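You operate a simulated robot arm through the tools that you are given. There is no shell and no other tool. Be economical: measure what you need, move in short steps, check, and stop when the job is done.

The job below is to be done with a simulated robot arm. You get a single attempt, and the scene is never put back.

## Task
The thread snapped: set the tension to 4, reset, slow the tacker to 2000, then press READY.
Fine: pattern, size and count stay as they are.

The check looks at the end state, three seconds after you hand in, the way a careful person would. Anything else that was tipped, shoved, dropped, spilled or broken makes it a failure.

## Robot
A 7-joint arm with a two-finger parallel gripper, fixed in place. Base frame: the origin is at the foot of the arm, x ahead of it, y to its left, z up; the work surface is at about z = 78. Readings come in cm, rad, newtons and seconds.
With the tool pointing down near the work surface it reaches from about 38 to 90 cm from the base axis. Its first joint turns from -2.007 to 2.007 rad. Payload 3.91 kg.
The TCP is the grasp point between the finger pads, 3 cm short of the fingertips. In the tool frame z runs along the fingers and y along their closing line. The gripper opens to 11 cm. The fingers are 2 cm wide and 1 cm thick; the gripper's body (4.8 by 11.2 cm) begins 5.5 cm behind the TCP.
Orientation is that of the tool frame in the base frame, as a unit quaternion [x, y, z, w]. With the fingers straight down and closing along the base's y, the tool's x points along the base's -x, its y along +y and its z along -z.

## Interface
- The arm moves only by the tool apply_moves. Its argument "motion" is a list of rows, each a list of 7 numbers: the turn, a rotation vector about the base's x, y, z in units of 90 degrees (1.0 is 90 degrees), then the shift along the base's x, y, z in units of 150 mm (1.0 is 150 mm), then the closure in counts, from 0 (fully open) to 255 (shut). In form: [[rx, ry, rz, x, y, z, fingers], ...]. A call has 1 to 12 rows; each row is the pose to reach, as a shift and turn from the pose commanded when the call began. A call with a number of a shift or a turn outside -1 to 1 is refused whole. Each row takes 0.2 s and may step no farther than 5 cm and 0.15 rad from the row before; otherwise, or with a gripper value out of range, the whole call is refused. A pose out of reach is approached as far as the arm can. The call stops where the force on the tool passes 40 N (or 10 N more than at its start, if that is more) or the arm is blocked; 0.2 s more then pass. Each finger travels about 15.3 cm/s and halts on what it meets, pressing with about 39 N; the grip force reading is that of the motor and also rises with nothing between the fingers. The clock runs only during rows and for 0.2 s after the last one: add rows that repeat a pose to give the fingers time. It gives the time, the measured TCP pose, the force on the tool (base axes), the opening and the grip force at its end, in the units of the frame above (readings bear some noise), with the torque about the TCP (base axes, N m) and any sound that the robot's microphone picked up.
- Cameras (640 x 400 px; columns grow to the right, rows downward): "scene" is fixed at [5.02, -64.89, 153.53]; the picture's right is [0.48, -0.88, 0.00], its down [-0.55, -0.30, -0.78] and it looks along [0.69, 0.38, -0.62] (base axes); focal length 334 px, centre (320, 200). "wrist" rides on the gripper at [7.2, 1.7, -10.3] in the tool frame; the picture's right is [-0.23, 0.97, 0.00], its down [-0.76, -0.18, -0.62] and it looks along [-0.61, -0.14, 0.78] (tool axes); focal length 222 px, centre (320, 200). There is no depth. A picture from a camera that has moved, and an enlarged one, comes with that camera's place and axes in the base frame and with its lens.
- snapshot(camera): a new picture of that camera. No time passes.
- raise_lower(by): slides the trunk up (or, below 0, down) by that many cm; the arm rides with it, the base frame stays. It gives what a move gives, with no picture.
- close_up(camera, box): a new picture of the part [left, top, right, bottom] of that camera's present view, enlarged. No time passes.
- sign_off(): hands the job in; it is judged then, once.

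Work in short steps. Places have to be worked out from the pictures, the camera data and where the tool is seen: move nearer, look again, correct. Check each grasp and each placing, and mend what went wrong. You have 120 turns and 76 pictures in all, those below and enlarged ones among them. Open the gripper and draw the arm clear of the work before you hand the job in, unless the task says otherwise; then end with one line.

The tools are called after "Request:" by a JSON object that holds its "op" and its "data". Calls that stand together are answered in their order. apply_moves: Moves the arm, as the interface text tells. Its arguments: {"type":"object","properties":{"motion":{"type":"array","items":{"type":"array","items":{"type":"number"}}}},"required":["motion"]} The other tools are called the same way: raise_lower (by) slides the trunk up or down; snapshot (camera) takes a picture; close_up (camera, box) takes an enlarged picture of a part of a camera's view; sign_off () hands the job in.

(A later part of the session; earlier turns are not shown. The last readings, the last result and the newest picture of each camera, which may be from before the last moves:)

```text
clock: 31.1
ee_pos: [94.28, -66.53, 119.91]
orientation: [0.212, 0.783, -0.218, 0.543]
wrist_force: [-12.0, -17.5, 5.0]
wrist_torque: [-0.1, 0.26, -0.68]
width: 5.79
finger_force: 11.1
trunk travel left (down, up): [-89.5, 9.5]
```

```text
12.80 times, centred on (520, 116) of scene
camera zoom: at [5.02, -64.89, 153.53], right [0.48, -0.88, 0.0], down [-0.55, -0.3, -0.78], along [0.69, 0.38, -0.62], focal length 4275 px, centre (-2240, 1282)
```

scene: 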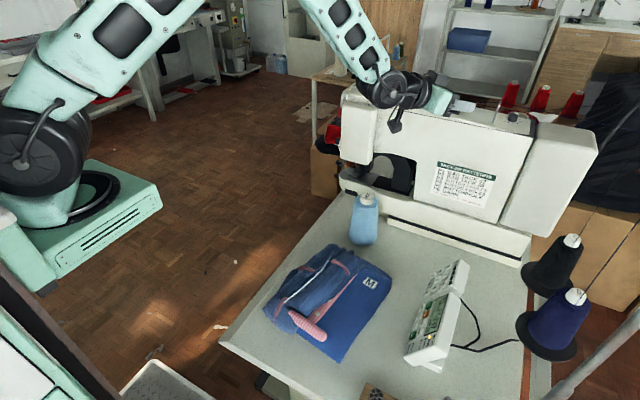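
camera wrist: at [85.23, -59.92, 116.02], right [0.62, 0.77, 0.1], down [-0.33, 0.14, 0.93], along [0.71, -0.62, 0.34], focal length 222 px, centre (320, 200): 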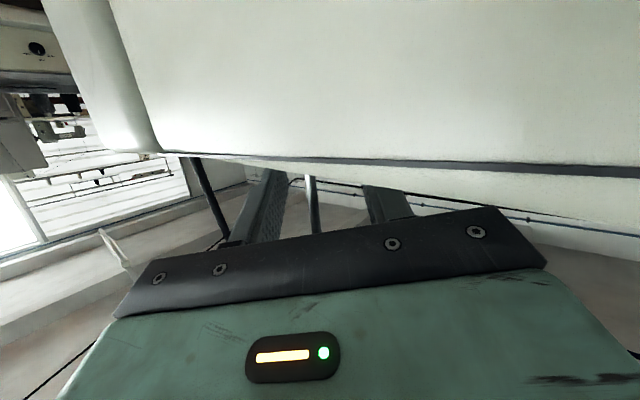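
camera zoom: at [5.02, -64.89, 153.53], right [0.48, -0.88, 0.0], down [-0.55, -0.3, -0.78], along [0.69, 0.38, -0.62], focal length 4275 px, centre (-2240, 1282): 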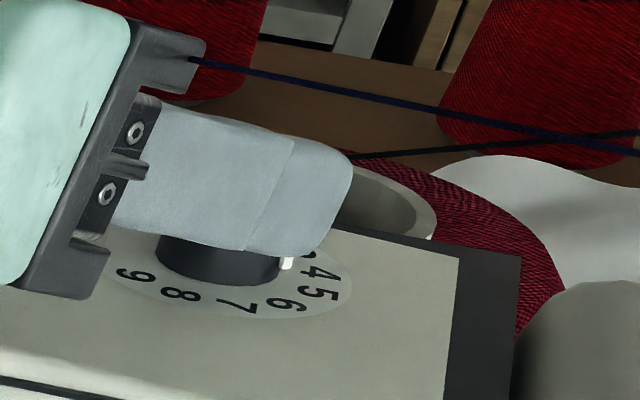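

The pointer moved clockwise by about 12°. I'll keep pulling a bit.

Request:
{"op": "apply_moves", "data": {"motion": [[0, 0, 0, -0.013, 0.011, 0, 145], [0, 0, 0, -0.026, 0.022, 0, 145]]}}

Request:
{"op": "close_up", "data": {"camera": "scene", "box": [495, 100, 545, 131]}}

```text
clock: 31.8
ee_pos: [94.03, -65.99, 119.84]
orientation: [0.211, 0.782, -0.218, 0.544]
wrist_force: [-17.6, -7.9, 5.3]
wrist_torque: [-0.06, 0.18, -0.83]
width: 5.6
finger_force: 8.7
trunk travel left (down, up): [-89.5, 9.5]
```

```text
12.80 times, centred on (520, 116) of scene
camera zoom: at [5.02, -64.89, 153.53], right [0.48, -0.88, 0.0], down [-0.55, -0.3, -0.78], along [0.69, 0.38, -0.62], focal length 4275 px, centre (-2240, 1282)
```

zoom: 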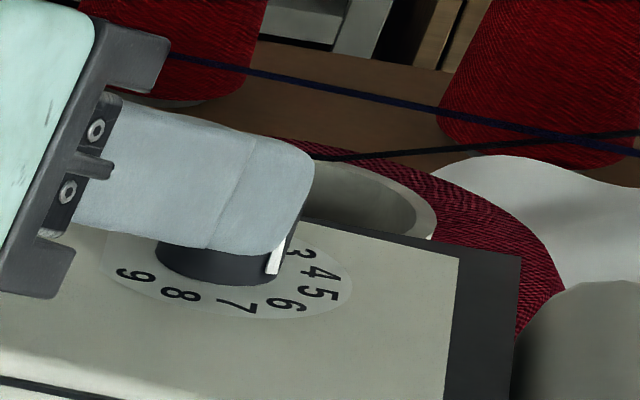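

The pointer has moved well clockwise, possibly past 4. I'll release sideways and draw back to read it unobstructed.

Request:
{"op": "apply_moves", "data": {"motion": [[0, 0, 0, -0.03, -0.045, 0, 145], [0, 0, 0, -0.06, -0.09, 0.01, 145], [0, 0, 0, -0.2, 0.02, 0.06, 145], [0, 0, 0, -0.42, 0.19, 0.14, 145], [0, 0, 0, -0.64, 0.36, 0.3, 145]]}}

Request:
{"op": "close_up", "data": {"camera": "scene", "box": [495, 100, 545, 131]}}

```text
clock: 33.0
ee_pos: [84.54, -60.26, 124.65]
orientation: [0.211, 0.783, -0.218, 0.544]
wrist_force: [0.4, 0.1, -0.3]
wrist_torque: [-0.02, -0.06, -0.02]
width: 4.75
finger_force: 0.0
trunk travel left (down, up): [-89.5, 9.5]
```

```text
12.80 times, centred on (520, 116) of scene
camera zoom: at [5.02, -64.89, 153.53], right [0.48, -0.88, 0.0], down [-0.55, -0.3, -0.78], along [0.69, 0.38, -0.62], focal length 4275 px, centre (-2240, 1282)
```

zoom: 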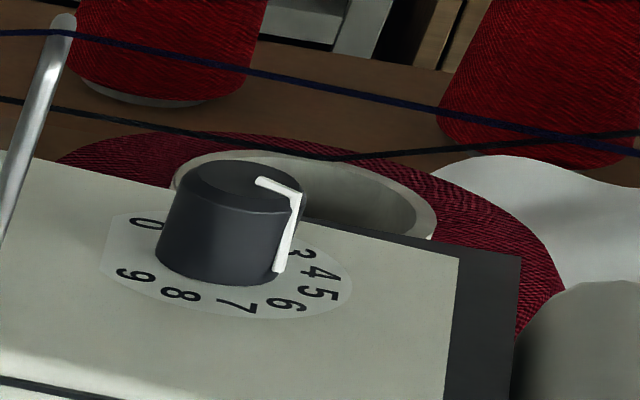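

Now the top marker has swung visibly, but this grazing view is ambiguous between 4 and 5. I'll raise the trunk and tilt the tool downward for a steeper wrist view of the dial.

Request:
{"op": "raise_lower", "data": {"by": 9}}

Request:
{"op": "apply_moves", "data": {"motion": [[0.051, 0.069, 0, -0.06, 0.04, 0.08, 120], [0.102, 0.138, 0, -0.12, 0.08, 0.16, 90], [0.153, 0.207, 0, -0.18, 0.12, 0.24, 60], [0.204, 0.276, 0, -0.24, 0.16, 0.32, 30], [0.255, 0.345, 0, -0.3, 0.2, 0.4, 0], [0.306, 0.414, 0, -0.36, 0.24, 0.48, 0], [0.357, 0.483, 0, -0.42, 0.27, 0.54, 0], [0.395, 0.536, 0, -0.47, 0.29, 0.6, 0]]}}

Request:
{"op": "snapshot", "data": {"camera": "wrist"}}

```text
clock: 34.2
ee_pos: [84.52, -60.19, 133.66]
orientation: [0.211, 0.783, -0.218, 0.543]
wrist_force: [-0.1, -0.2, 0.0]
wrist_torque: [0.01, 0.02, 0.0]
width: 4.76
finger_force: 0.1
trunk travel left (down, up): [-98.5, 0.5]
```

```text
clock: 36.0
ee_pos: [77.52, -55.85, 142.77]
orientation: [0.256, 0.961, -0.041, 0.093]
wrist_force: [0.2, -0.5, 0.0]
wrist_torque: [-0.01, 0.02, -0.03]
width: 10.99
finger_force: 0.0
trunk travel left (down, up): [-98.5, 0.5]
```

```text
35 pictures are left
camera wrist: at [70.63, -49.46, 151.35], right [0.68, 0.73, 0.01], down [0.46, -0.44, 0.77], along [0.57, -0.52, -0.64], focal length 222 px, centre (320, 200)
```

wrist: 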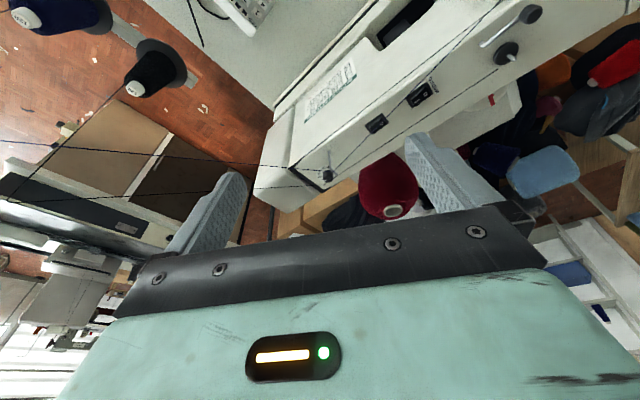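

Request:
{"op": "close_up", "data": {"camera": "wrist", "box": [312, 163, 344, 183]}}

```text
16.00 times, centred on (328, 173) of wrist
camera zoom: at [70.63, -49.46, 151.35], right [0.68, 0.73, 0.01], down [0.46, -0.44, 0.77], along [0.57, -0.52, -0.64], focal length 3554 px, centre (192, 632)
```

zoom: 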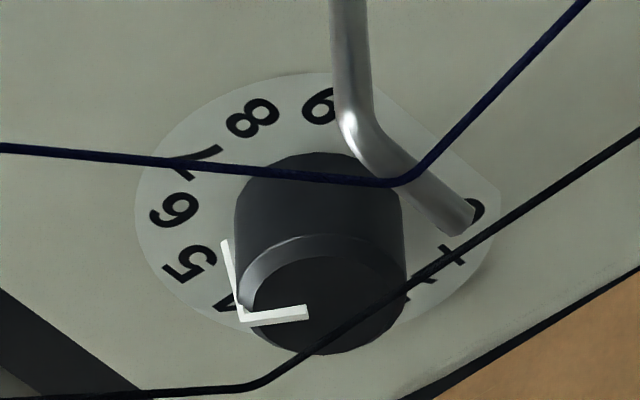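

From this clear view the pointer is at about 5.4, so I overshot and need about 1.4 divisions (42°, ~0.9 cm) counterclockwise. I'll return to the near-horizontal pose.

Request:
{"op": "apply_moves", "data": {"motion": [[-0.051, -0.069, 0, 0.06, -0.04, -0.08, 120], [-0.102, -0.138, 0, 0.12, -0.08, -0.16, 145], [-0.153, -0.207, 0, 0.18, -0.12, -0.24, 145], [-0.204, -0.276, 0, 0.24, -0.16, -0.32, 145], [-0.255, -0.345, 0, 0.3, -0.2, -0.4, 145], [-0.306, -0.414, 0, 0.36, -0.24, -0.48, 145], [-0.357, -0.483, 0, 0.42, -0.27, -0.54, 145], [-0.395, -0.536, 0, 0.47, -0.29, -0.6, 145]]}}

Request:
{"op": "raise_lower", "data": {"by": -9}}

```text
clock: 37.8
ee_pos: [84.4, -60.18, 133.58]
orientation: [0.209, 0.782, -0.218, 0.545]
wrist_force: [0.3, 0.2, -0.1]
wrist_torque: [0.01, 0.03, 0.0]
width: 4.75
finger_force: 0.0
trunk travel left (down, up): [-98.5, 0.5]
```

```text
clock: 39.0
ee_pos: [84.3, -60.07, 124.62]
orientation: [0.21, 0.783, -0.217, 0.544]
wrist_force: [-0.5, -0.6, -0.1]
wrist_torque: [0.01, -0.02, -0.02]
width: 4.73
finger_force: 0.1
trunk travel left (down, up): [-89.5, 9.5]
```

Back at the pre-position. I'll advance along the tool axis to just beside the knob, without touching it yet.

Request:
{"op": "apply_moves", "data": {"motion": [[0, 0, 0, 0.15, -0.11, -0.08, 145], [0, 0, 0, 0.3, -0.22, -0.16, 145], [0, 0, 0, 0.42, -0.32, -0.22, 145], [0, 0, 0, 0.52, -0.4, -0.27, 145], [0, 0, 0, 0.612, -0.462, -0.318, 145], [0, 0, 0, 0.612, -0.462, -0.318, 145]]}}

Request:
{"op": "apply_moves", "data": {"motion": [[0, 0, 0, 0.015, 0.02, 0, 145], [0, 0, 0, 0.03, 0.04, 0, 145], [0, 0, 0, 0.04, 0.053, 0, 145]]}}

```text
clock: 40.5
ee_pos: [93.57, -66.9, 119.81]
orientation: [0.21, 0.783, -0.218, 0.544]
wrist_force: [-0.3, 0.8, -0.6]
wrist_torque: [0.0, 0.0, 0.01]
width: 4.74
finger_force: 0.0
trunk travel left (down, up): [-89.5, 9.5]
```

```text
clock: 41.2
ee_pos: [93.91, -66.47, 119.68]
orientation: [0.212, 0.783, -0.218, 0.543]
wrist_force: [-9.8, -6.7, -1.0]
wrist_torque: [0.04, 0.07, -0.28]
width: 5.12
finger_force: 4.2
trunk travel left (down, up): [-89.5, 9.5]
```

Contact at 12 N. I'll press slightly more and push forward 0.5 cm, then check.

Request:
{"op": "apply_moves", "data": {"motion": [[0, 0, 0, 0.014, 0.018, 0, 145], [0, 0, 0, 0.027, 0.008, 0, 145], [0, 0, 0, 0.041, -0.002, 0, 145]]}}

Request:
{"op": "close_up", "data": {"camera": "scene", "box": [495, 100, 545, 131]}}

```text
clock: 42.0
ee_pos: [94.52, -66.65, 120.06]
orientation: [0.212, 0.781, -0.219, 0.544]
wrist_force: [-16.7, -17.1, 3.2]
wrist_torque: [-0.5, -0.07, -0.67]
width: 5.91
finger_force: 11.6
trunk travel left (down, up): [-89.5, 9.5]
```

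```text
12.80 times, centred on (520, 116) of scene
camera zoom: at [5.02, -64.89, 153.53], right [0.48, -0.88, 0.0], down [-0.55, -0.3, -0.78], along [0.69, 0.38, -0.62], focal length 4275 px, centre (-2240, 1282)
```

zoom: 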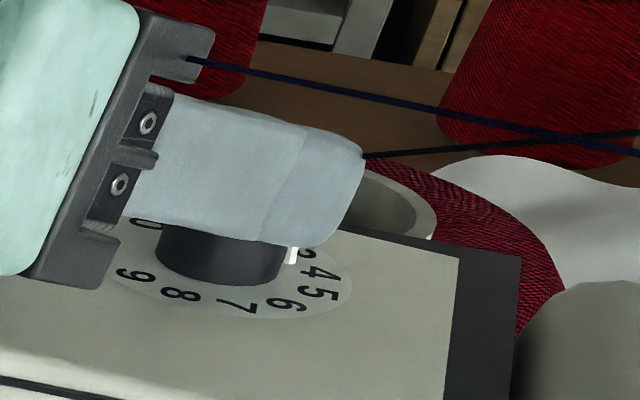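

By calibration against the overhead view it's now at about 4.5. I'll push 0.3 cm more, then check before releasing.

Request:
{"op": "apply_moves", "data": {"motion": [[0, 0, 0, 0.008, -0.007, 0, 145], [0, 0, 0, 0.016, -0.014, 0, 145]]}}

Request:
{"op": "close_up", "data": {"camera": "scene", "box": [495, 100, 545, 131]}}

```text
clock: 42.6
ee_pos: [94.96, -66.97, 119.94]
orientation: [0.212, 0.782, -0.219, 0.544]
wrist_force: [-12.7, -18.0, 4.3]
wrist_torque: [-0.48, -0.07, -0.49]
width: 5.85
finger_force: 10.8
trunk travel left (down, up): [-89.5, 9.5]
```

```text
12.80 times, centred on (520, 116) of scene
camera zoom: at [5.02, -64.89, 153.53], right [0.48, -0.88, 0.0], down [-0.55, -0.3, -0.78], along [0.69, 0.38, -0.62], focal length 4275 px, centre (-2240, 1282)
```

zoom: 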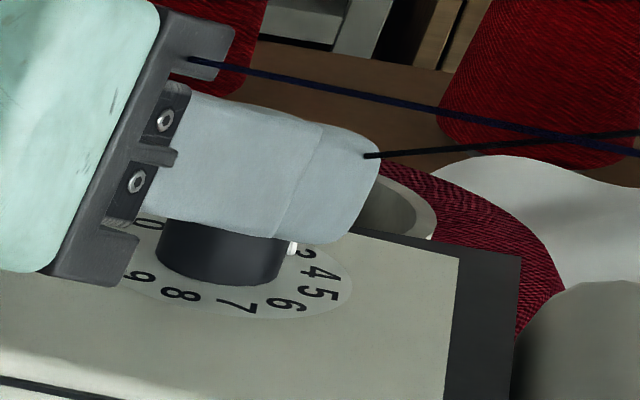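

The stripe now matches what I compute for 4. I'll release sideways, retract, and get the overhead view.

Request:
{"op": "apply_moves", "data": {"motion": [[0, 0, 0, -0.03, -0.045, 0, 145], [0, 0, 0, -0.06, -0.085, 0.01, 145], [0, 0, 0, -0.2, 0.02, 0.06, 145], [0, 0, 0, -0.42, 0.19, 0.14, 145], [0, 0, 0, -0.7, 0.4, 0.25, 145]]}}

Request:
{"op": "raise_lower", "data": {"by": 9}}

Request:
{"op": "apply_moves", "data": {"motion": [[0.051, 0.069, 0, -0.06, 0.04, 0.08, 120], [0.102, 0.138, 0, -0.12, 0.08, 0.16, 90], [0.153, 0.207, 0, -0.18, 0.12, 0.24, 60], [0.204, 0.276, 0, -0.24, 0.16, 0.32, 30], [0.255, 0.345, 0, -0.3, 0.2, 0.4, 0], [0.306, 0.414, 0, -0.36, 0.24, 0.48, 0], [0.357, 0.483, 0, -0.42, 0.27, 0.54, 0], [0.395, 0.536, 0, -0.47, 0.29, 0.6, 0]]}}

Request:
{"op": "close_up", "data": {"camera": "wrist", "box": [304, 158, 352, 188]}}

```text
refused: row 5 steps farther than a row can; nothing moved
```

```text
clock: 43.9
ee_pos: [95.18, -66.64, 128.82]
orientation: [0.21, 0.782, -0.218, 0.544]
wrist_force: [0.8, 1.0, -0.4]
wrist_torque: [0.01, 0.0, 0.01]
width: 4.75
finger_force: 0.0
trunk travel left (down, up): [-98.5, 0.5]
```

```text
clock: 45.7
ee_pos: [81.44, -59.15, 136.83]
orientation: [0.255, 0.958, -0.051, 0.117]
wrist_force: [1.0, 0.0, 0.4]
wrist_torque: [-0.02, 0.07, 0.02]
width: 11.01
finger_force: 0.2
out of reach, approached as far as the arm can: row 3, 4, 5, 6, 7, 8
trunk travel left (down, up): [-98.5, 0.5]
```

```text
13.33 times, centred on (328, 173) of wrist
camera zoom: at [74.09, -52.66, 144.86], right [0.68, 0.73, 0.02], down [0.43, -0.42, 0.8], along [0.6, -0.53, -0.6], focal length 2962 px, centre (213, 560)
```

zoom: 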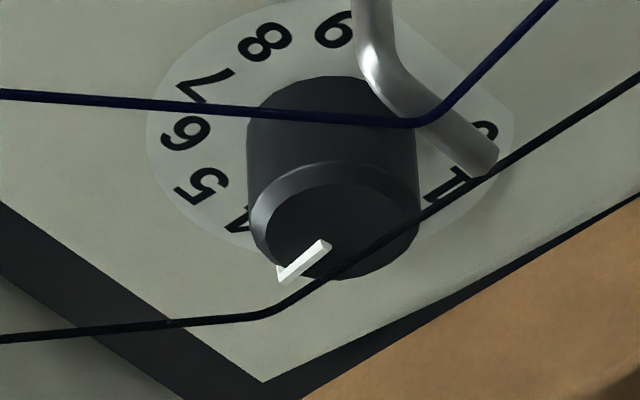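

The dial reads about 4.25–4.3 by metric calculation: marker at -84°, digit 4 at -77°. I'll make one small counterclockwise nudge of about 8°, so back to the near-horizontal pose.

Request:
{"op": "apply_moves", "data": {"motion": [[-0.048, -0.065, 0, -0.04, 0, 0, 60], [-0.096, -0.13, 0, -0.04, 0, -0.03, 100], [-0.144, -0.195, 0, 0, 0, -0.06, 145], [-0.192, -0.26, 0, 0.05, -0.01, -0.1, 145], [-0.24, -0.325, 0, 0.1, -0.03, -0.13, 145], [-0.288, -0.39, 0, 0.15, -0.05, -0.17, 145], [-0.336, -0.455, 0, 0.2, -0.07, -0.215, 145], [-0.378, -0.513, 0, 0.2, -0.07, -0.215, 145]]}}

Request:
{"op": "raise_lower", "data": {"by": -9}}

```text
clock: 47.5
ee_pos: [84.55, -60.04, 133.61]
orientation: [0.209, 0.781, -0.219, 0.547]
wrist_force: [0.1, 0.7, 0.9]
wrist_torque: [0.02, 0.01, -0.01]
width: 4.73
finger_force: 0.1
trunk travel left (down, up): [-98.5, 0.5]
```

```text
clock: 48.8
ee_pos: [84.54, -60.0, 124.74]
orientation: [0.211, 0.781, -0.22, 0.546]
wrist_force: [0.2, 0.0, -0.6]
wrist_torque: [-0.02, 0.02, -0.02]
width: 4.72
finger_force: 0.0
trunk travel left (down, up): [-89.5, 9.5]
```

Advancing beside the knob again, then pressing until light contact.

Request:
{"op": "apply_moves", "data": {"motion": [[0, 0, 0, 0.15, -0.11, -0.08, 145], [0, 0, 0, 0.3, -0.22, -0.16, 145], [0, 0, 0, 0.42, -0.32, -0.22, 145], [0, 0, 0, 0.52, -0.4, -0.27, 145], [0, 0, 0, 0.62, -0.475, -0.326, 145], [0, 0, 0, 0.62, -0.475, -0.326, 145]]}}

Request:
{"op": "apply_moves", "data": {"motion": [[0, 0, 0, 0.015, 0.02, 0, 145], [0, 0, 0, 0.03, 0.04, 0, 145], [0, 0, 0, 0.04, 0.053, 0, 145]]}}

Request:
{"op": "close_up", "data": {"camera": "scene", "box": [495, 100, 545, 131]}}

```text
clock: 50.1
ee_pos: [93.9, -66.97, 119.73]
orientation: [0.211, 0.781, -0.22, 0.546]
wrist_force: [-0.4, -0.3, 0.3]
wrist_torque: [-0.03, -0.04, 0.02]
width: 4.73
finger_force: 0.0
trunk travel left (down, up): [-89.5, 9.5]
```

```text
clock: 51.0
ee_pos: [94.1, -66.7, 119.85]
orientation: [0.211, 0.781, -0.22, 0.546]
wrist_force: [-12.1, -19.0, 2.9]
wrist_torque: [0.02, -0.07, -0.77]
width: 5.11
finger_force: 3.4
trunk travel left (down, up): [-89.5, 9.5]
```

```text
12.80 times, centred on (520, 116) of scene
camera zoom: at [5.02, -64.89, 153.53], right [0.48, -0.88, 0.0], down [-0.55, -0.3, -0.78], along [0.69, 0.38, -0.62], focal length 4275 px, centre (-2240, 1282)
```

zoom: 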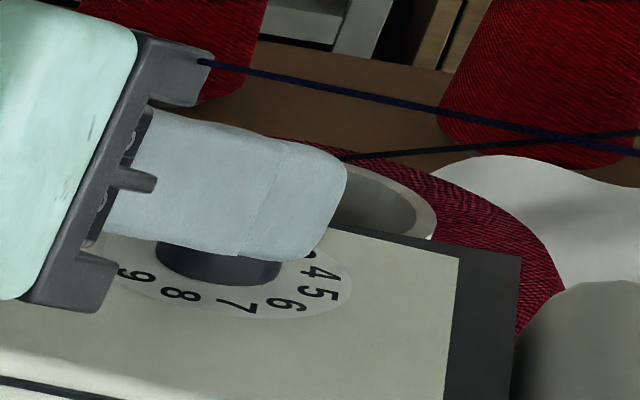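

Firm contact at 22 N. Pushing 0.28 cm forward, then releasing sideways.

Request:
{"op": "apply_moves", "data": {"motion": [[0, 0, 0, 0.008, -0.006, 0, 145], [0, 0, 0, 0.015, -0.011, 0, 145], [0, 0, 0, 0.015, -0.011, 0, 145]]}}

Request:
{"op": "apply_moves", "data": {"motion": [[0, 0, 0, -0.03, -0.045, 0, 145], [0, 0, 0, -0.06, -0.085, 0.01, 145], [0, 0, 0, -0.2, 0.02, 0.06, 145], [0, 0, 0, -0.42, 0.19, 0.14, 145], [0, 0, 0, -0.65, 0.36, 0.25, 145]]}}

Request:
{"op": "close_up", "data": {"camera": "scene", "box": [495, 100, 545, 131]}}

```text
clock: 51.8
ee_pos: [94.42, -66.68, 119.82]
orientation: [0.21, 0.781, -0.219, 0.546]
wrist_force: [-18.5, -11.1, 9.0]
wrist_torque: [-0.35, -0.21, -0.54]
width: 5.75
finger_force: 9.8
trunk travel left (down, up): [-89.5, 9.5]
```

```text
clock: 53.0
ee_pos: [84.56, -61.21, 123.22]
orientation: [0.21, 0.78, -0.219, 0.547]
wrist_force: [0.5, 0.2, -1.0]
wrist_torque: [0.01, -0.03, 0.01]
width: 4.76
finger_force: 0.1
trunk travel left (down, up): [-89.5, 9.5]
```

```text
12.80 times, centred on (520, 116) of scene
camera zoom: at [5.02, -64.89, 153.53], right [0.48, -0.88, 0.0], down [-0.55, -0.3, -0.78], along [0.69, 0.38, -0.62], focal length 4275 px, centre (-2240, 1282)
```

zoom: 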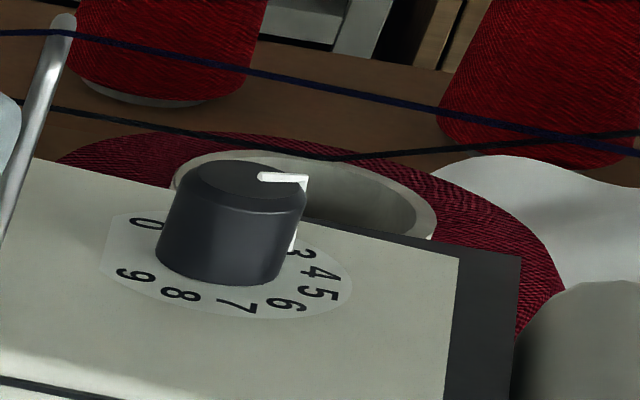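

The stripe is now nearly at the right limb. I'll check again from overhead.

Request:
{"op": "raise_lower", "data": {"by": 9}}

Request:
{"op": "apply_moves", "data": {"motion": [[0.051, 0.069, 0, -0.06, 0.04, 0.08, 120], [0.102, 0.138, 0, -0.12, 0.08, 0.16, 90], [0.153, 0.207, 0, -0.18, 0.12, 0.24, 60], [0.204, 0.276, 0, -0.24, 0.16, 0.32, 30], [0.255, 0.345, 0, -0.3, 0.2, 0.4, 0], [0.306, 0.414, 0, -0.36, 0.24, 0.48, 0], [0.357, 0.483, 0, -0.42, 0.27, 0.54, 0], [0.395, 0.536, 0, -0.47, 0.35, 0.6, 0]]}}

Request:
{"op": "close_up", "data": {"camera": "wrist", "box": [304, 158, 352, 188]}}

```text
clock: 54.2
ee_pos: [84.58, -61.27, 132.4]
orientation: [0.21, 0.781, -0.219, 0.545]
wrist_force: [0.3, 0.5, 0.1]
wrist_torque: [-0.01, -0.01, 0.02]
width: 4.72
finger_force: 0.0
trunk travel left (down, up): [-98.5, 0.5]
```

```text
clock: 56.0
ee_pos: [77.49, -55.82, 141.23]
orientation: [0.255, 0.961, -0.042, 0.096]
wrist_force: [0.7, -0.4, -0.1]
wrist_torque: [0.04, -0.02, -0.02]
width: 11.02
finger_force: 0.1
trunk travel left (down, up): [-98.5, 0.5]
```

```text
13.33 times, centred on (328, 173) of wrist
camera zoom: at [70.53, -49.46, 149.7], right [0.68, 0.73, 0.02], down [0.46, -0.44, 0.77], along [0.57, -0.52, -0.64], focal length 2962 px, centre (213, 560)
```

zoom: 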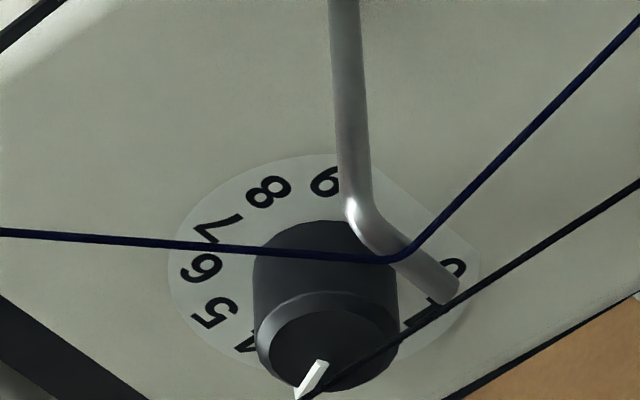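

The dial now reads about 3.7. The very first pictures give about 3.9–4.0 for this dial before I touched it, so I should check whether this really is the tension dial. I'll look at the head's left side and for labels nearby.

Request:
{"op": "close_up", "data": {"camera": "scene", "box": [315, 85, 395, 195]}}

Request:
{"op": "close_up", "data": {"camera": "wrist", "box": [280, 60, 440, 190]}}

```text
3.64 times, centred on (355, 140) of scene
camera zoom: at [5.02, -64.89, 153.53], right [0.48, -0.88, 0.0], down [-0.55, -0.3, -0.78], along [0.69, 0.38, -0.62], focal length 1214 px, centre (193, 418)
```

zoom: 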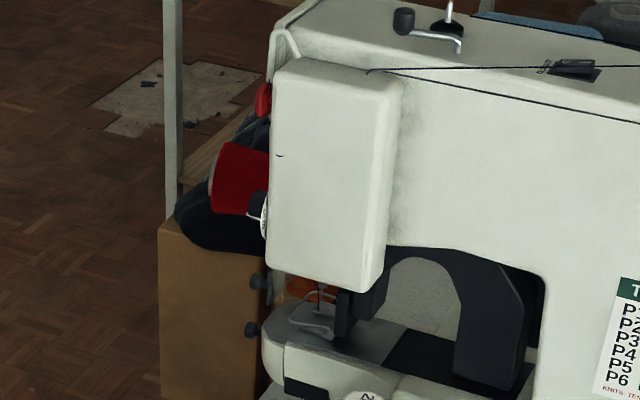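

```text
3.08 times, centred on (360, 125) of wrist
camera zoom: at [70.53, -49.46, 149.7], right [0.68, 0.73, 0.02], down [0.46, -0.44, 0.77], along [0.57, -0.52, -0.64], focal length 684 px, centre (197, 431)
```

zoom: 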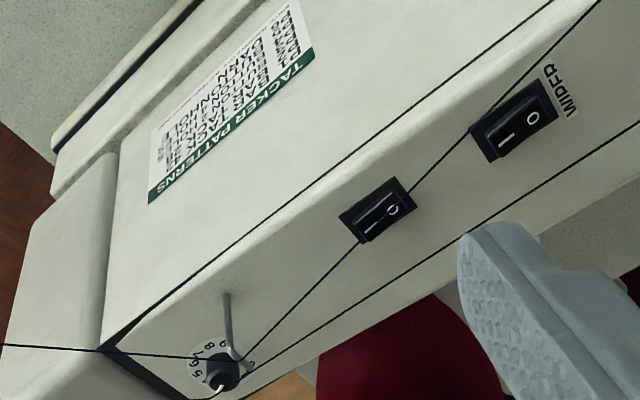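

There is a second numbered dial on the head's left face, near (95,-22,99), right at the head's thread path. That is likely the real tension dial. I'll move around to that side and look.

Request:
{"op": "apply_moves", "data": {"motion": [[0, 0, -0.03, -0.1, 0.25, 0, 0], [0, 0, -0.06, -0.2, 0.5, 0, 0], [0, 0, -0.09, -0.3, 0.75, 0, 0], [0, 0, -0.12, -0.4, 1, 0, 0]]}}

Request:
{"op": "apply_moves", "data": {"motion": [[0, 0, -0.05, -0.05, 0.3, 0, 0], [0, 0, -0.1, -0.1, 0.6, 0, 0], [0, 0, -0.15, -0.1, 0.9, 0, 0], [0, 0, -0.18, -0.1, 1, 0, 0]]}}

Request:
{"op": "apply_moves", "data": {"motion": [[0, 0, -0.05, 0, 0.3, 0, 0], [0, 0, -0.1, 0, 0.6, -0.05, 0], [0, 0, -0.15, 0, 0.9, -0.1, 0], [0, 0, -0.2, 0, 1, -0.3, 0]]}}

Request:
{"op": "snapshot", "data": {"camera": "wrist"}}

```text
clock: 57.0
ee_pos: [71.23, -41.02, 141.32]
orientation: [0.346, 0.932, -0.051, 0.092]
wrist_force: [-0.7, -0.2, -0.2]
wrist_torque: [0.02, -0.04, 0.01]
width: 10.97
finger_force: 0.1
trunk travel left (down, up): [-98.5, 0.5]
```

```text
clock: 58.0
ee_pos: [69.96, -25.97, 141.21]
orientation: [0.474, 0.874, -0.063, 0.084]
wrist_force: [0.1, 0.7, 0.3]
wrist_torque: [-0.01, 0.0, 0.02]
width: 11.02
finger_force: 0.1
trunk travel left (down, up): [-98.5, 0.5]
```

```text
clock: 59.0
ee_pos: [70.09, -11.2, 136.53]
orientation: [0.604, 0.789, -0.077, 0.074]
wrist_force: [0.0, 0.4, -0.1]
wrist_torque: [0.01, -0.01, 0.0]
width: 11.0
finger_force: 0.2
trunk travel left (down, up): [-98.5, 0.5]
```

```text
25 pictures are left
camera wrist: at [69.65, -1.73, 144.97], right [1.0, 0.04, 0.02], down [0.01, -0.63, 0.77], along [0.04, -0.77, -0.63], focal length 222 px, centre (320, 200)
```

wrist: 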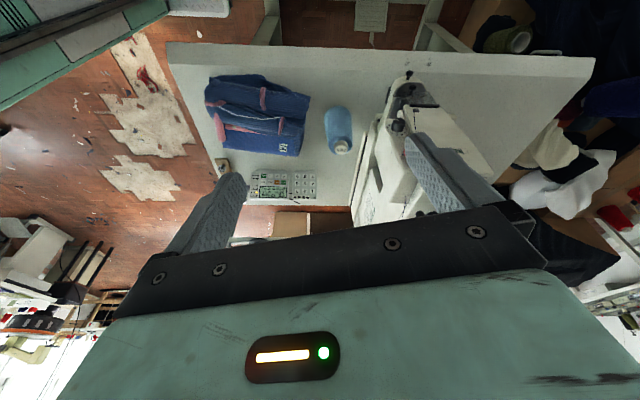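

Request:
{"op": "close_up", "data": {"camera": "wrist", "box": [375, 70, 455, 145]}}

```text
5.33 times, centred on (415, 108) of wrist
camera zoom: at [69.65, -1.73, 144.97], right [1.0, 0.04, 0.02], down [0.01, -0.63, 0.77], along [0.04, -0.77, -0.63], focal length 1185 px, centre (-187, 693)
```

zoom: 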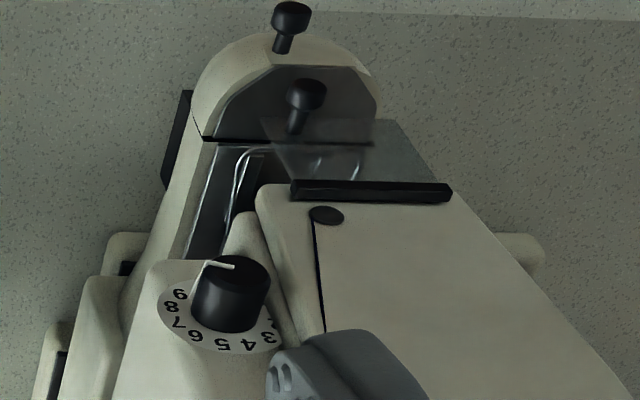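

This head dial reads near 8–9 with digits facing +y, at about (87,-26,104.5). The blue needle thread runs to this head, while the top dial sits on the black winder thread's path. So this one is the tension dial. I'll turn to face it and look closer.

Request:
{"op": "apply_moves", "data": {"motion": [[0, 0, -0.05, 0.1, 0.25, 0, 0], [0, 0, -0.1, 0.2, 0.5, -0.1, 0], [0, 0, -0.15, 0.35, 0.75, -0.2, 0], [0, 0, -0.167, 0.55, 0.95, -0.35, 0], [0, 0, -0.167, 0.75, 1, -0.5, 0]]}}

Request:
{"op": "apply_moves", "data": {"motion": [[-0.09, 0, 0, 0.06, 0, -0.15, 0], [-0.18, 0, 0, 0.12, 0, -0.3, 0], [-0.27, 0, 0, 0.18, 0, -0.45, 0], [-0.36, 0, 0, 0.24, 0, -0.6, 0], [-0.45, 0, 0, 0.28, 0, -0.75, 0], [-0.54, 0, 0, 0.3, 0, -0.85, 0]]}}

Request:
{"op": "snapshot", "data": {"camera": "wrist"}}

```text
clock: 60.2
ee_pos: [81.42, 3.92, 129.12]
orientation: [0.703, 0.704, -0.086, 0.062]
wrist_force: [-0.3, -0.3, 0.2]
wrist_torque: [0.01, -0.02, 0.07]
width: 11.0
finger_force: 0.0
trunk travel left (down, up): [-98.5, 0.5]
```

```text
clock: 61.6
ee_pos: [84.16, 3.16, 116.85]
orientation: [0.614, 0.606, -0.368, 0.346]
wrist_force: [1.1, 0.4, 0.6]
wrist_torque: [0.04, 0.01, -0.02]
width: 11.01
finger_force: 0.1
out of reach, approached as far as the arm can: row 5, 6
trunk travel left (down, up): [-98.5, 0.5]
```

```text
23 pictures are left
camera wrist: at [86.26, 15.65, 115.5], right [0.97, -0.14, 0.18], down [-0.15, 0.18, 0.97], along [-0.16, -0.98, 0.15], focal length 222 px, centre (320, 200)
```

wrist: 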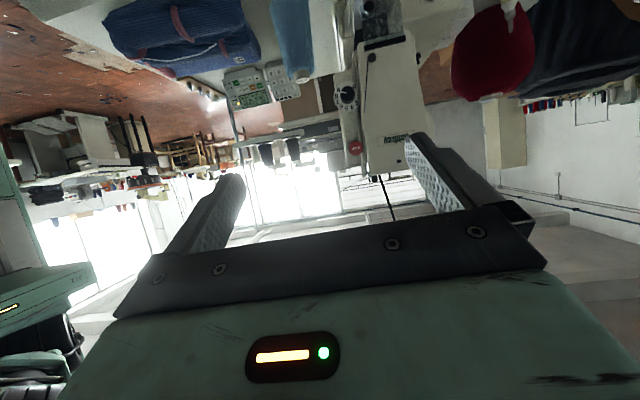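

Request:
{"op": "close_up", "data": {"camera": "wrist", "box": [310, 60, 390, 125]}}

Request:
{"op": "close_up", "data": {"camera": "wrist", "box": [328, 76, 368, 116]}}

```text
6.15 times, centred on (350, 92) of wrist
camera zoom: at [86.26, 15.65, 115.5], right [0.97, -0.14, 0.18], down [-0.15, 0.18, 0.97], along [-0.16, -0.98, 0.15], focal length 1367 px, centre (135, 862)
```

zoom: 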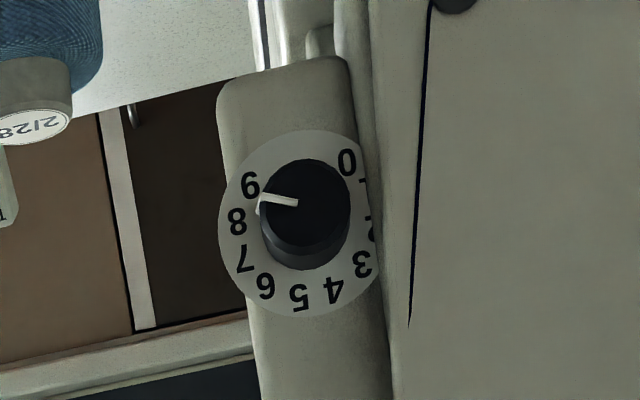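

```text
10.00 times, centred on (348, 96) of wrist
camera zoom: at [86.26, 15.65, 115.5], right [0.97, -0.14, 0.18], down [-0.15, 0.18, 0.97], along [-0.16, -0.98, 0.15], focal length 2221 px, centre (40, 1240)
```

zoom: 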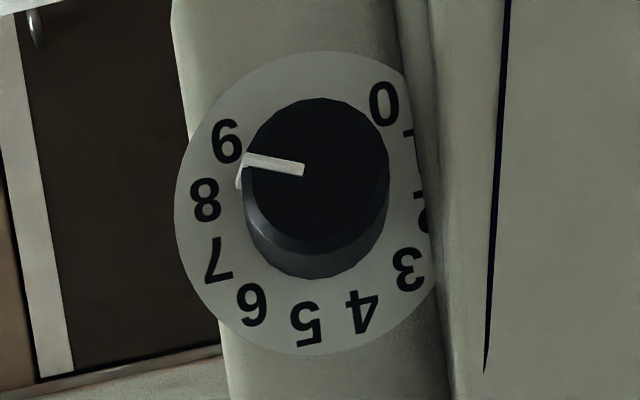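

This dial points at about 8.3, so it needs 4.3 divisions (~126–129°) toward 4, which is a positive turn about base +y. The cover beside it forces a vertical grip with strokes of about 40°. I'll lower the trunk and bring the tool horizontal along -y, then roll.

Request:
{"op": "raise_lower", "data": {"by": -12}}

Request:
{"op": "apply_moves", "data": {"motion": [[-0.08, 0, 0, -0.05, 0, 0, 100], [-0.16, 0, 0, -0.1, 0, 0, 130], [-0.24, 0, 0, -0.1, 0, 0, 150], [-0.3, 0, 0, -0.1, 0, 0, 150]]}}

Request:
{"op": "apply_moves", "data": {"motion": [[0, 0.09, 0, 0, 0, 0, 150], [0, 0.18, 0, 0, 0, 0, 150], [0, 0.27, 0, 0, 0, 0, 150], [0, 0.36, 0, 0, 0, 0, 150], [0, 0.45, 0, 0, 0, 0, 150], [0, 0.54, 0, 0, 0, 0, 150], [0, 0.63, 0, 0, 0, 0, 150], [0, 0.72, 0, 0, 0, 0, 150]]}}

```text
clock: 63.1
ee_pos: [84.22, 3.18, 104.98]
orientation: [0.614, 0.607, -0.367, 0.346]
wrist_force: [0.1, 0.5, -0.2]
wrist_torque: [0.02, 0.02, 0.01]
width: 10.98
finger_force: 0.2
trunk travel left (down, up): [-86.5, 12.5]
```

```text
clock: 64.1
ee_pos: [79.53, 1.78, 105.22]
orientation: [0.519, 0.507, -0.496, 0.477]
wrist_force: [0.4, -0.3, -0.4]
wrist_torque: [-0.04, -0.02, 0.0]
width: 4.54
finger_force: 0.1
out of reach, approached as far as the arm can: row 1, 2, 3, 4
trunk travel left (down, up): [-86.5, 12.5]
```

```text
clock: 65.9
ee_pos: [79.46, 1.86, 105.26]
orientation: [-0.168, -0.683, 0.698, -0.133]
wrist_force: [0.2, 0.4, 1.3]
wrist_torque: [-0.02, -0.05, 0.01]
width: 4.54
finger_force: 0.0
trunk travel left (down, up): [-86.5, 12.5]
```

The tool is horizontal and rolled -24° from vertical, but straight-on -y is beyond reach in x. I'll yaw 25° so the tool comes in from the base side, and move to a pre-position in front of the knob.

Request:
{"op": "apply_moves", "data": {"motion": [[0, 0, 0.09, 0, -0.15, 0, 150], [0, 0, 0.18, 0, -0.4, 0, 150], [0, 0, 0.278, 0.03, -0.65, -0.03, 150], [0, 0, 0.278, 0.1, -0.9, -0.05, 150]]}}

Request:
{"op": "apply_moves", "data": {"motion": [[0, 0, 0, 0.1, -0.15, 0, 150], [0, 0, 0, 0.2, -0.3, -0.01, 150], [0, 0, 0, 0.22, -0.4, -0.01, 150], [0, 0, 0, 0.22, -0.45, -0.01, 150]]}}

Request:
{"op": "snapshot", "data": {"camera": "wrist"}}

```text
refused: row 3 steps farther than a row can; nothing moved
```

```text
clock: 66.9
ee_pos: [82.85, -5.0, 105.07]
orientation: [-0.168, -0.683, 0.697, -0.135]
wrist_force: [1.4, 0.7, 0.5]
wrist_torque: [-0.05, 0.0, -0.03]
width: 4.52
finger_force: 0.0
trunk travel left (down, up): [-86.5, 12.5]
```

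```text
20 pictures are left
camera wrist: at [77.59, 5.71, 100.37], right [0.61, -0.04, -0.79], down [0.65, 0.6, 0.47], along [0.45, -0.8, 0.39], focal length 222 px, centre (320, 200)
```

wrist: 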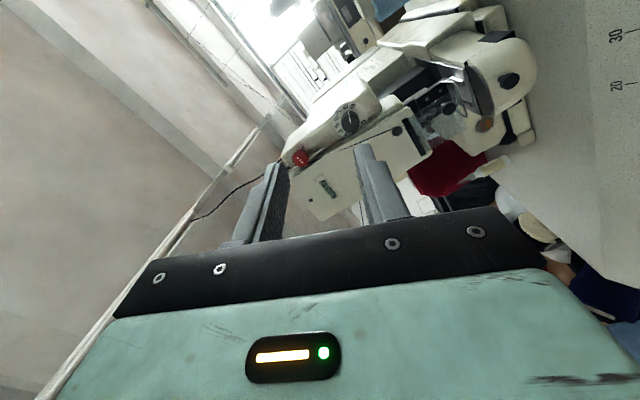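

The dial re-triangulates at (87.2,-26.8,104). There's also a red button about 9 cm above it to avoid. I'll yaw and move to the pre-position.

Request:
{"op": "apply_moves", "data": {"motion": [[0, 0, 0.09, 0.02, -0.2, -0.01, 150], [0, 0, 0.18, 0.05, -0.45, -0.02, 150], [0, 0, 0.27, 0.08, -0.7, -0.035, 150], [0, 0, 0.278, 0.1, -0.92, -0.045, 150], [0, 0, 0.278, 0.1, -0.92, -0.045, 150]]}}

Request:
{"op": "close_up", "data": {"camera": "wrist", "box": [200, 50, 440, 200]}}

```text
clock: 68.1
ee_pos: [84.1, -18.91, 104.52]
orientation: [0.017, 0.703, -0.652, 0.283]
wrist_force: [-0.4, -0.4, -1.6]
wrist_torque: [0.03, 0.02, -0.03]
width: 4.54
finger_force: 0.2
trunk travel left (down, up): [-86.5, 12.5]
```

```text
2.67 times, centred on (320, 125) of wrist
camera zoom: at [74.81, -11.45, 99.81], right [0.57, 0.22, -0.79], down [0.33, 0.81, 0.47], along [0.75, -0.54, 0.39], focal length 592 px, centre (320, 400)
```

zoom: 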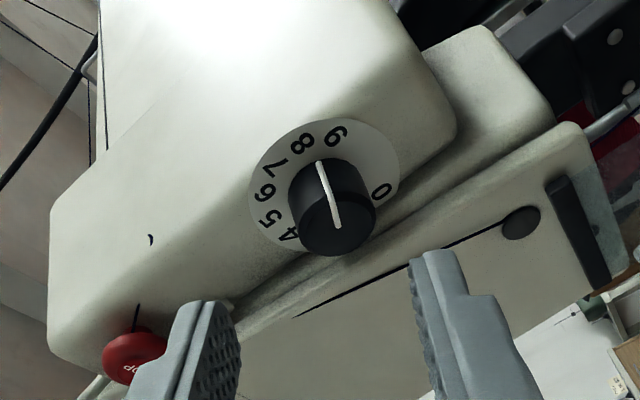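

Excellent view: pointer at about 8.3, and the stop button is well clear. I'll reduce the opening and roll slightly, then move in to straddle the knob.

Request:
{"op": "apply_moves", "data": {"motion": [[0, 0.05, 0, 0.03, -0.07, -0.01, 165], [0, 0.094, 0, 0.07, -0.16, -0.02, 176], [0, 0.094, 0, 0.1, -0.23, -0.03, 176], [0, 0.094, 0, 0.13, -0.3, -0.037, 176], [0, 0.094, 0, 0.15, -0.361, -0.037, 176], [0, 0.094, 0, 0.15, -0.361, -0.037, 176]]}}

Request:
{"op": "snapshot", "data": {"camera": "wrist"}}

```text
clock: 69.5
ee_pos: [86.36, -24.15, 104.11]
orientation: [-0.031, 0.722, -0.652, 0.229]
wrist_force: [0.2, -0.2, 0.1]
wrist_torque: [0.0, 0.0, 0.0]
width: 3.4
finger_force: 0.1
trunk travel left (down, up): [-86.5, 12.5]
```

```text
18 pictures are left
camera wrist: at [76.58, -16.74, 100.72], right [0.45, 0.22, -0.86], down [0.4, 0.81, 0.42], along [0.8, -0.54, 0.28], focal length 222 px, centre (320, 200)
```

wrist: 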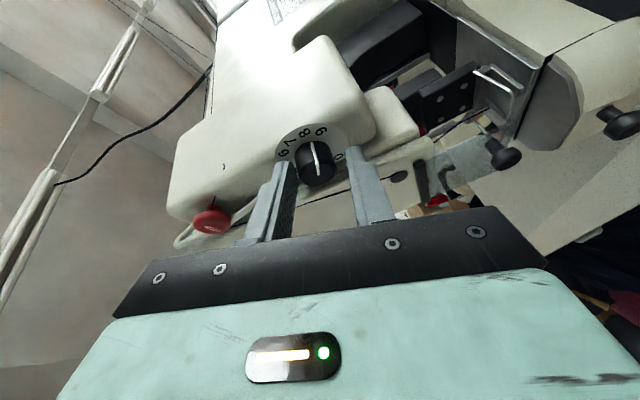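

The knob is centred between the fingers with no force. I'll close the grip.

Request:
{"op": "apply_moves", "data": {"motion": [[0, 0, 0, 0, 0, 0, 195], [0, 0, 0, 0, 0, 0, 215], [0, 0, 0, 0, 0, 0, 230], [0, 0, 0, 0, 0, 0, 230]]}}

Request:
{"op": "apply_moves", "data": {"motion": [[0, 0.09, 0, 0.002, 0, 0.009, 230], [0, 0.18, 0, 0.005, 0, 0.018, 230], [0, 0.27, 0, 0.009, 0, 0.026, 230], [0, 0.36, 0, 0.014, 0, 0.033, 230], [0, 0.4, 0, 0.016, 0, 0.035, 230], [0, 0.4, 0, 0.016, 0, 0.035, 230]]}}

Request:
{"op": "close_up", "data": {"camera": "wrist", "box": [200, 80, 440, 230]}}

```text
clock: 70.5
ee_pos: [86.29, -24.18, 104.22]
orientation: [-0.031, 0.721, -0.652, 0.231]
wrist_force: [2.5, -3.4, 20.4]
wrist_torque: [-0.88, -0.24, -0.48]
width: 2.66
finger_force: 44.4
trunk travel left (down, up): [-86.5, 12.5]
```

```text
clock: 71.9
ee_pos: [86.61, -24.08, 104.85]
orientation: [-0.23, 0.757, -0.611, -0.003]
wrist_force: [-2.7, 0.3, 30.6]
wrist_torque: [-0.93, -0.48, 0.68]
width: 2.66
finger_force: 45.0
trunk travel left (down, up): [-86.5, 12.5]
```

```text
2.67 times, centred on (320, 155) of wrist
camera zoom: at [76.76, -16.77, 107.94], right [-0.14, 0.22, -0.97], down [0.57, 0.81, 0.1], along [0.81, -0.54, -0.24], focal length 592 px, centre (320, 320)
```

zoom: 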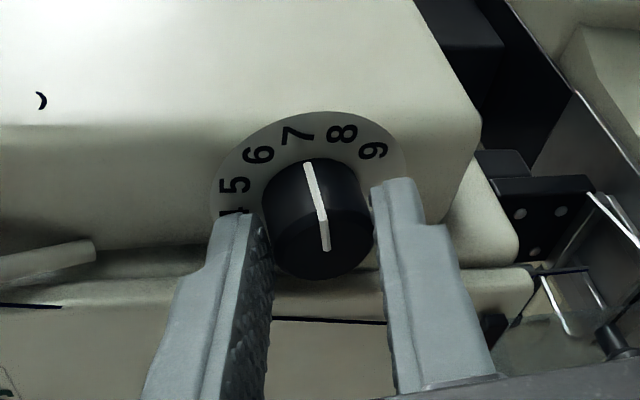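

The knob followed, from 8.3 to about 7.1. I'll release, swing back 36°, and re-grip about 0.3 cm higher to relieve the vertical load.

Request:
{"op": "apply_moves", "data": {"motion": [[0, 0, 0, 0, 0, 0.01, 205], [0, 0, 0, 0, 0, 0.02, 176], [0, 0, 0, 0, 0, 0.02, 176], [0, -0.09, 0, -0.003, 0, 0.012, 176], [0, -0.18, 0, -0.006, 0, 0.004, 176], [0, -0.27, 0, -0.009, 0, -0.004, 176], [0, -0.36, 0, -0.014, 0, -0.011, 176], [0, -0.4, 0, -0.016, 0, -0.015, 176]]}}

Request:
{"op": "apply_moves", "data": {"motion": [[0, 0, 0, 0, 0, 0, 195], [0, 0, 0, 0, 0, 0, 215], [0, 0, 0, 0, 0, 0, 230], [0, 0, 0, 0, 0, 0, 230]]}}

```text
clock: 73.7
ee_pos: [86.45, -24.27, 104.14]
orientation: [-0.032, 0.723, -0.651, 0.23]
wrist_force: [-4.2, 1.9, -2.3]
wrist_torque: [0.07, 0.16, -0.03]
width: 3.51
finger_force: 1.1
trunk travel left (down, up): [-86.5, 12.5]
```

```text
clock: 74.7
ee_pos: [86.43, -24.19, 104.4]
orientation: [-0.031, 0.722, -0.652, 0.229]
wrist_force: [0.4, -0.5, 3.0]
wrist_torque: [-0.46, -0.01, -0.14]
width: 2.67
finger_force: 44.6
trunk travel left (down, up): [-86.5, 12.5]
```

Well-centred grip now. Turning +36° again.

Request:
{"op": "apply_moves", "data": {"motion": [[0, 0.09, 0, 0.002, 0, 0.009, 230], [0, 0.18, 0, 0.005, 0, 0.018, 230], [0, 0.27, 0, 0.009, 0, 0.026, 230], [0, 0.36, 0, 0.014, 0, 0.033, 230], [0, 0.4, 0, 0.016, 0, 0.035, 230], [0, 0.4, 0, 0.016, 0, 0.035, 230]]}}

Request:
{"op": "apply_moves", "data": {"motion": [[0, 0, 0, 0, 0, 0, 205], [0, 0, 0, 0, 0, 0, 176], [0, 0, 0, 0, 0, 0, 176], [0, -0.09, 0, -0.003, 0, -0.008, 176], [0, -0.18, 0, -0.006, 0, -0.016, 176], [0, -0.27, 0, -0.009, 0, -0.024, 176], [0, -0.36, 0, -0.014, 0, -0.031, 176], [0, -0.4, 0, -0.016, 0, -0.035, 176]]}}

Request:
{"op": "close_up", "data": {"camera": "wrist", "box": [240, 100, 400, 200]}}

```text
clock: 76.1
ee_pos: [86.6, -24.11, 104.84]
orientation: [-0.231, 0.758, -0.609, -0.005]
wrist_force: [-0.4, -2.7, 8.6]
wrist_torque: [-0.61, -0.39, -0.37]
width: 2.66
finger_force: 44.9
trunk travel left (down, up): [-86.5, 12.5]
```

```text
clock: 77.9
ee_pos: [86.6, -24.2, 104.18]
orientation: [-0.031, 0.722, -0.652, 0.23]
wrist_force: [-8.6, 1.6, -3.4]
wrist_torque: [0.13, 0.3, -0.11]
width: 3.47
finger_force: 0.6
trunk travel left (down, up): [-86.5, 12.5]
```

```text
4.00 times, centred on (320, 150) of wrist
camera zoom: at [76.64, -16.81, 100.82], right [0.45, 0.22, -0.86], down [0.4, 0.81, 0.42], along [0.8, -0.54, 0.28], focal length 888 px, centre (320, 400)
```

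zoom: 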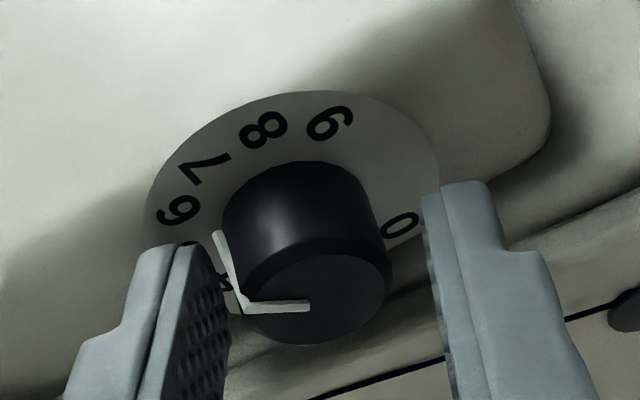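

Now about 5.8. I'll shift -x by 0.2 cm (light rub on the cover), grip, and turn +36° again.

Request:
{"op": "apply_moves", "data": {"motion": [[0, 0, 0, -0.014, 0, 0.01, 176], [0, 0, 0, -0.014, 0, 0.014, 195], [0, 0, 0, -0.014, 0, 0.014, 215], [0, 0, 0, -0.014, 0, 0.014, 230], [0, 0, 0, -0.014, 0, 0.014, 230]]}}

Request:
{"op": "apply_moves", "data": {"motion": [[0, 0.09, 0, 0.002, 0, 0.009, 230], [0, 0.18, 0, 0.005, 0, 0.018, 230], [0, 0.27, 0, 0.009, 0, 0.026, 230], [0, 0.36, 0, 0.014, 0, 0.033, 230], [0, 0.4, 0, 0.016, 0, 0.035, 230], [0, 0.4, 0, 0.016, 0, 0.035, 230]]}}

Request:
{"op": "apply_moves", "data": {"motion": [[0, 0, 0, 0, 0, 0, 205], [0, 0, 0, 0, 0, 0, 176], [0, 0, 0, 0, 0, 0, 176], [0, -0.09, 0, -0.003, 0, -0.008, 176], [0, -0.18, 0, -0.006, 0, -0.016, 176], [0, -0.27, 0, -0.013, 0, -0.024, 176], [0, -0.36, 0, -0.02, 0, -0.031, 176], [0, -0.4, 0, -0.024, 0, -0.032, 176]]}}

Request:
{"op": "close_up", "data": {"camera": "wrist", "box": [240, 100, 400, 200]}}

```text
clock: 79.1
ee_pos: [86.38, -24.14, 104.52]
orientation: [-0.031, 0.723, -0.651, 0.23]
wrist_force: [4.3, 5.5, -13.3]
wrist_torque: [-0.15, 0.11, 0.65]
width: 2.67
finger_force: 44.3
trunk travel left (down, up): [-86.5, 12.5]
```

```text
clock: 80.5
ee_pos: [86.73, -24.1, 104.85]
orientation: [-0.233, 0.758, -0.609, -0.005]
wrist_force: [14.2, 5.9, -17.5]
wrist_torque: [0.29, -0.29, 0.53]
width: 2.66
finger_force: 44.6
trunk travel left (down, up): [-86.5, 12.5]
```

```text
clock: 82.3
ee_pos: [86.24, -24.28, 104.59]
orientation: [-0.03, 0.722, -0.651, 0.231]
wrist_force: [0.5, 0.4, -0.2]
wrist_torque: [0.02, 0.0, -0.01]
width: 3.41
finger_force: 0.0
trunk travel left (down, up): [-86.5, 12.5]
```

```text
4.00 times, centred on (320, 150) of wrist
camera zoom: at [76.33, -16.85, 101.19], right [0.45, 0.22, -0.86], down [0.4, 0.81, 0.42], along [0.8, -0.54, 0.28], focal length 888 px, centre (320, 400)
```

zoom: 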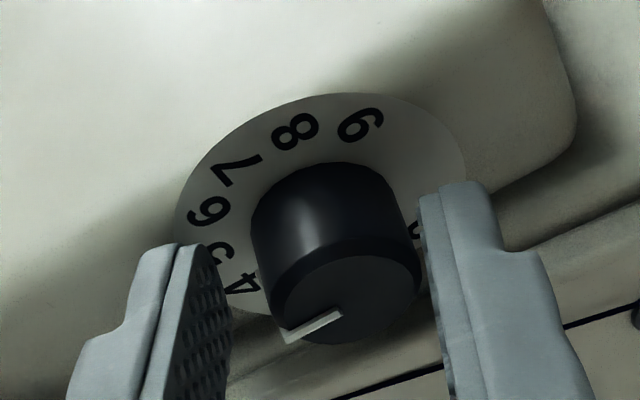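

Now about 4.6. A final +18° stroke, then release and back straight out for a frontal reading.

Request:
{"op": "apply_moves", "data": {"motion": [[0, 0, 0, 0, 0, -0.01, 195], [0, 0, 0, 0, 0, -0.012, 215], [0, 0, 0, 0, 0, -0.012, 230], [0, 0, 0, 0, 0, -0.012, 230], [0, 0.09, 0, 0.002, 0, -0.003, 230], [0, 0.18, 0, 0.005, 0, 0.006, 230], [0, 0.2, 0, 0.006, 0, 0.008, 230], [0, 0.2, 0, 0.006, 0, 0.008, 230]]}}

Request:
{"op": "apply_moves", "data": {"motion": [[0, 0, 0, 0, 0, 0, 205], [0, 0, 0, 0, 0, 0, 176], [0, 0, 0, 0, 0, 0, 176], [0, 0, 0, -0.06, 0.15, 0, 176], [0, 0, 0, -0.15, 0.4, 0, 150]]}}

Request:
{"op": "close_up", "data": {"camera": "wrist", "box": [240, 60, 400, 160]}}

```text
clock: 84.1
ee_pos: [86.21, -24.16, 104.67]
orientation: [-0.134, 0.749, -0.639, 0.115]
wrist_force: [12.2, -3.3, 0.6]
wrist_torque: [-0.46, -0.03, 0.26]
width: 2.66
finger_force: 44.8
trunk travel left (down, up): [-86.5, 12.5]
```

```text
clock: 85.3
ee_pos: [83.98, -18.31, 104.46]
orientation: [-0.133, 0.749, -0.639, 0.114]
wrist_force: [0.4, -0.2, -0.5]
wrist_torque: [0.0, -0.01, -0.01]
width: 4.52
finger_force: 0.0
trunk travel left (down, up): [-86.5, 12.5]
```

```text
4.00 times, centred on (320, 110) of wrist
camera zoom: at [73.62, -10.84, 104.37], right [0.16, 0.22, -0.96], down [0.51, 0.81, 0.28], along [0.84, -0.54, 0.02], focal length 888 px, centre (320, 560)
```

zoom: 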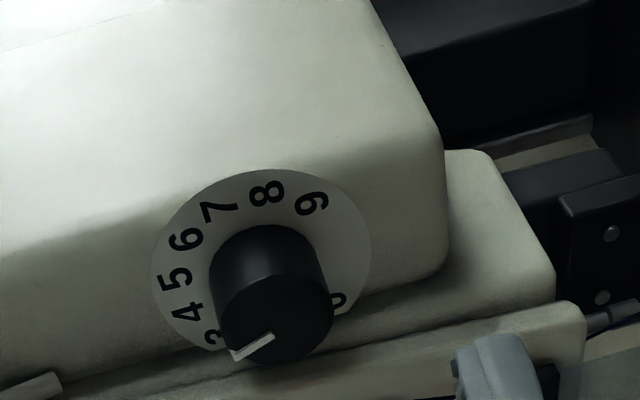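

By metric calculation the tension pointer sits at about 77° versus digit 4 at 75°, so it reads 4.0. The panel keys triangulate to READY (58.5,-65,84.6), RESET (56.1,-65,84.4), ITEM (53.2,-64.7,84.7), "-" (58.6,-63.6,82.2) and "+" (56.1,-63.6,82.4), on a face leaning toward +y. I'll draw back and reorient the tool for pressing.

Request:
{"op": "apply_moves", "data": {"motion": [[0.04, -0.0577, -0.0514, -0.04, 0.15, 0.04, 160], [0.08, -0.1154, -0.1029, -0.09, 0.3, 0.08, 180], [0.12, -0.1731, -0.1543, -0.13, 0.45, 0.13, 200], [0.16, -0.2309, -0.2057, -0.17, 0.6, 0.17, 220], [0.2, -0.2886, -0.2571, -0.21, 0.75, 0.21, 240], [0.24, -0.3463, -0.3086, -0.26, 0.88, 0.26, 255], [0.28, -0.404, -0.36, -0.3, 1, 0.3, 255]]}}

Request:
{"op": "apply_moves", "data": {"motion": [[0.04, -0.0577, -0.0514, -0.14, 0, 0.08, 255], [0.08, -0.1154, -0.1029, -0.28, 0, 0.16, 255], [0.12, -0.1731, -0.1543, -0.42, 0, 0.25, 255], [0.16, -0.2309, -0.2057, -0.56, 0, 0.33, 255], [0.2, -0.2886, -0.2571, -0.7, 0, 0.42, 255], [0.24, -0.3463, -0.3086, -0.85, 0, 0.5, 255], [0.281, -0.404, -0.36, -1, 0, 0.6, 255]]}}

```text
clock: 86.9
ee_pos: [79.7, -2.82, 109.12]
orientation: [0.306, 0.801, -0.48, 0.184]
wrist_force: [-0.4, 0.5, -0.2]
wrist_torque: [0.04, 0.0, -0.03]
width: 0.0
finger_force: 37.3
trunk travel left (down, up): [-86.5, 12.5]
```

```text
clock: 88.5
ee_pos: [64.38, -2.81, 118.05]
orientation: [0.676, 0.673, -0.213, 0.212]
wrist_force: [-0.2, 0.2, 0.2]
wrist_torque: [-0.04, 0.02, -0.01]
width: 0.02
finger_force: 37.5
trunk travel left (down, up): [-86.5, 12.5]
```

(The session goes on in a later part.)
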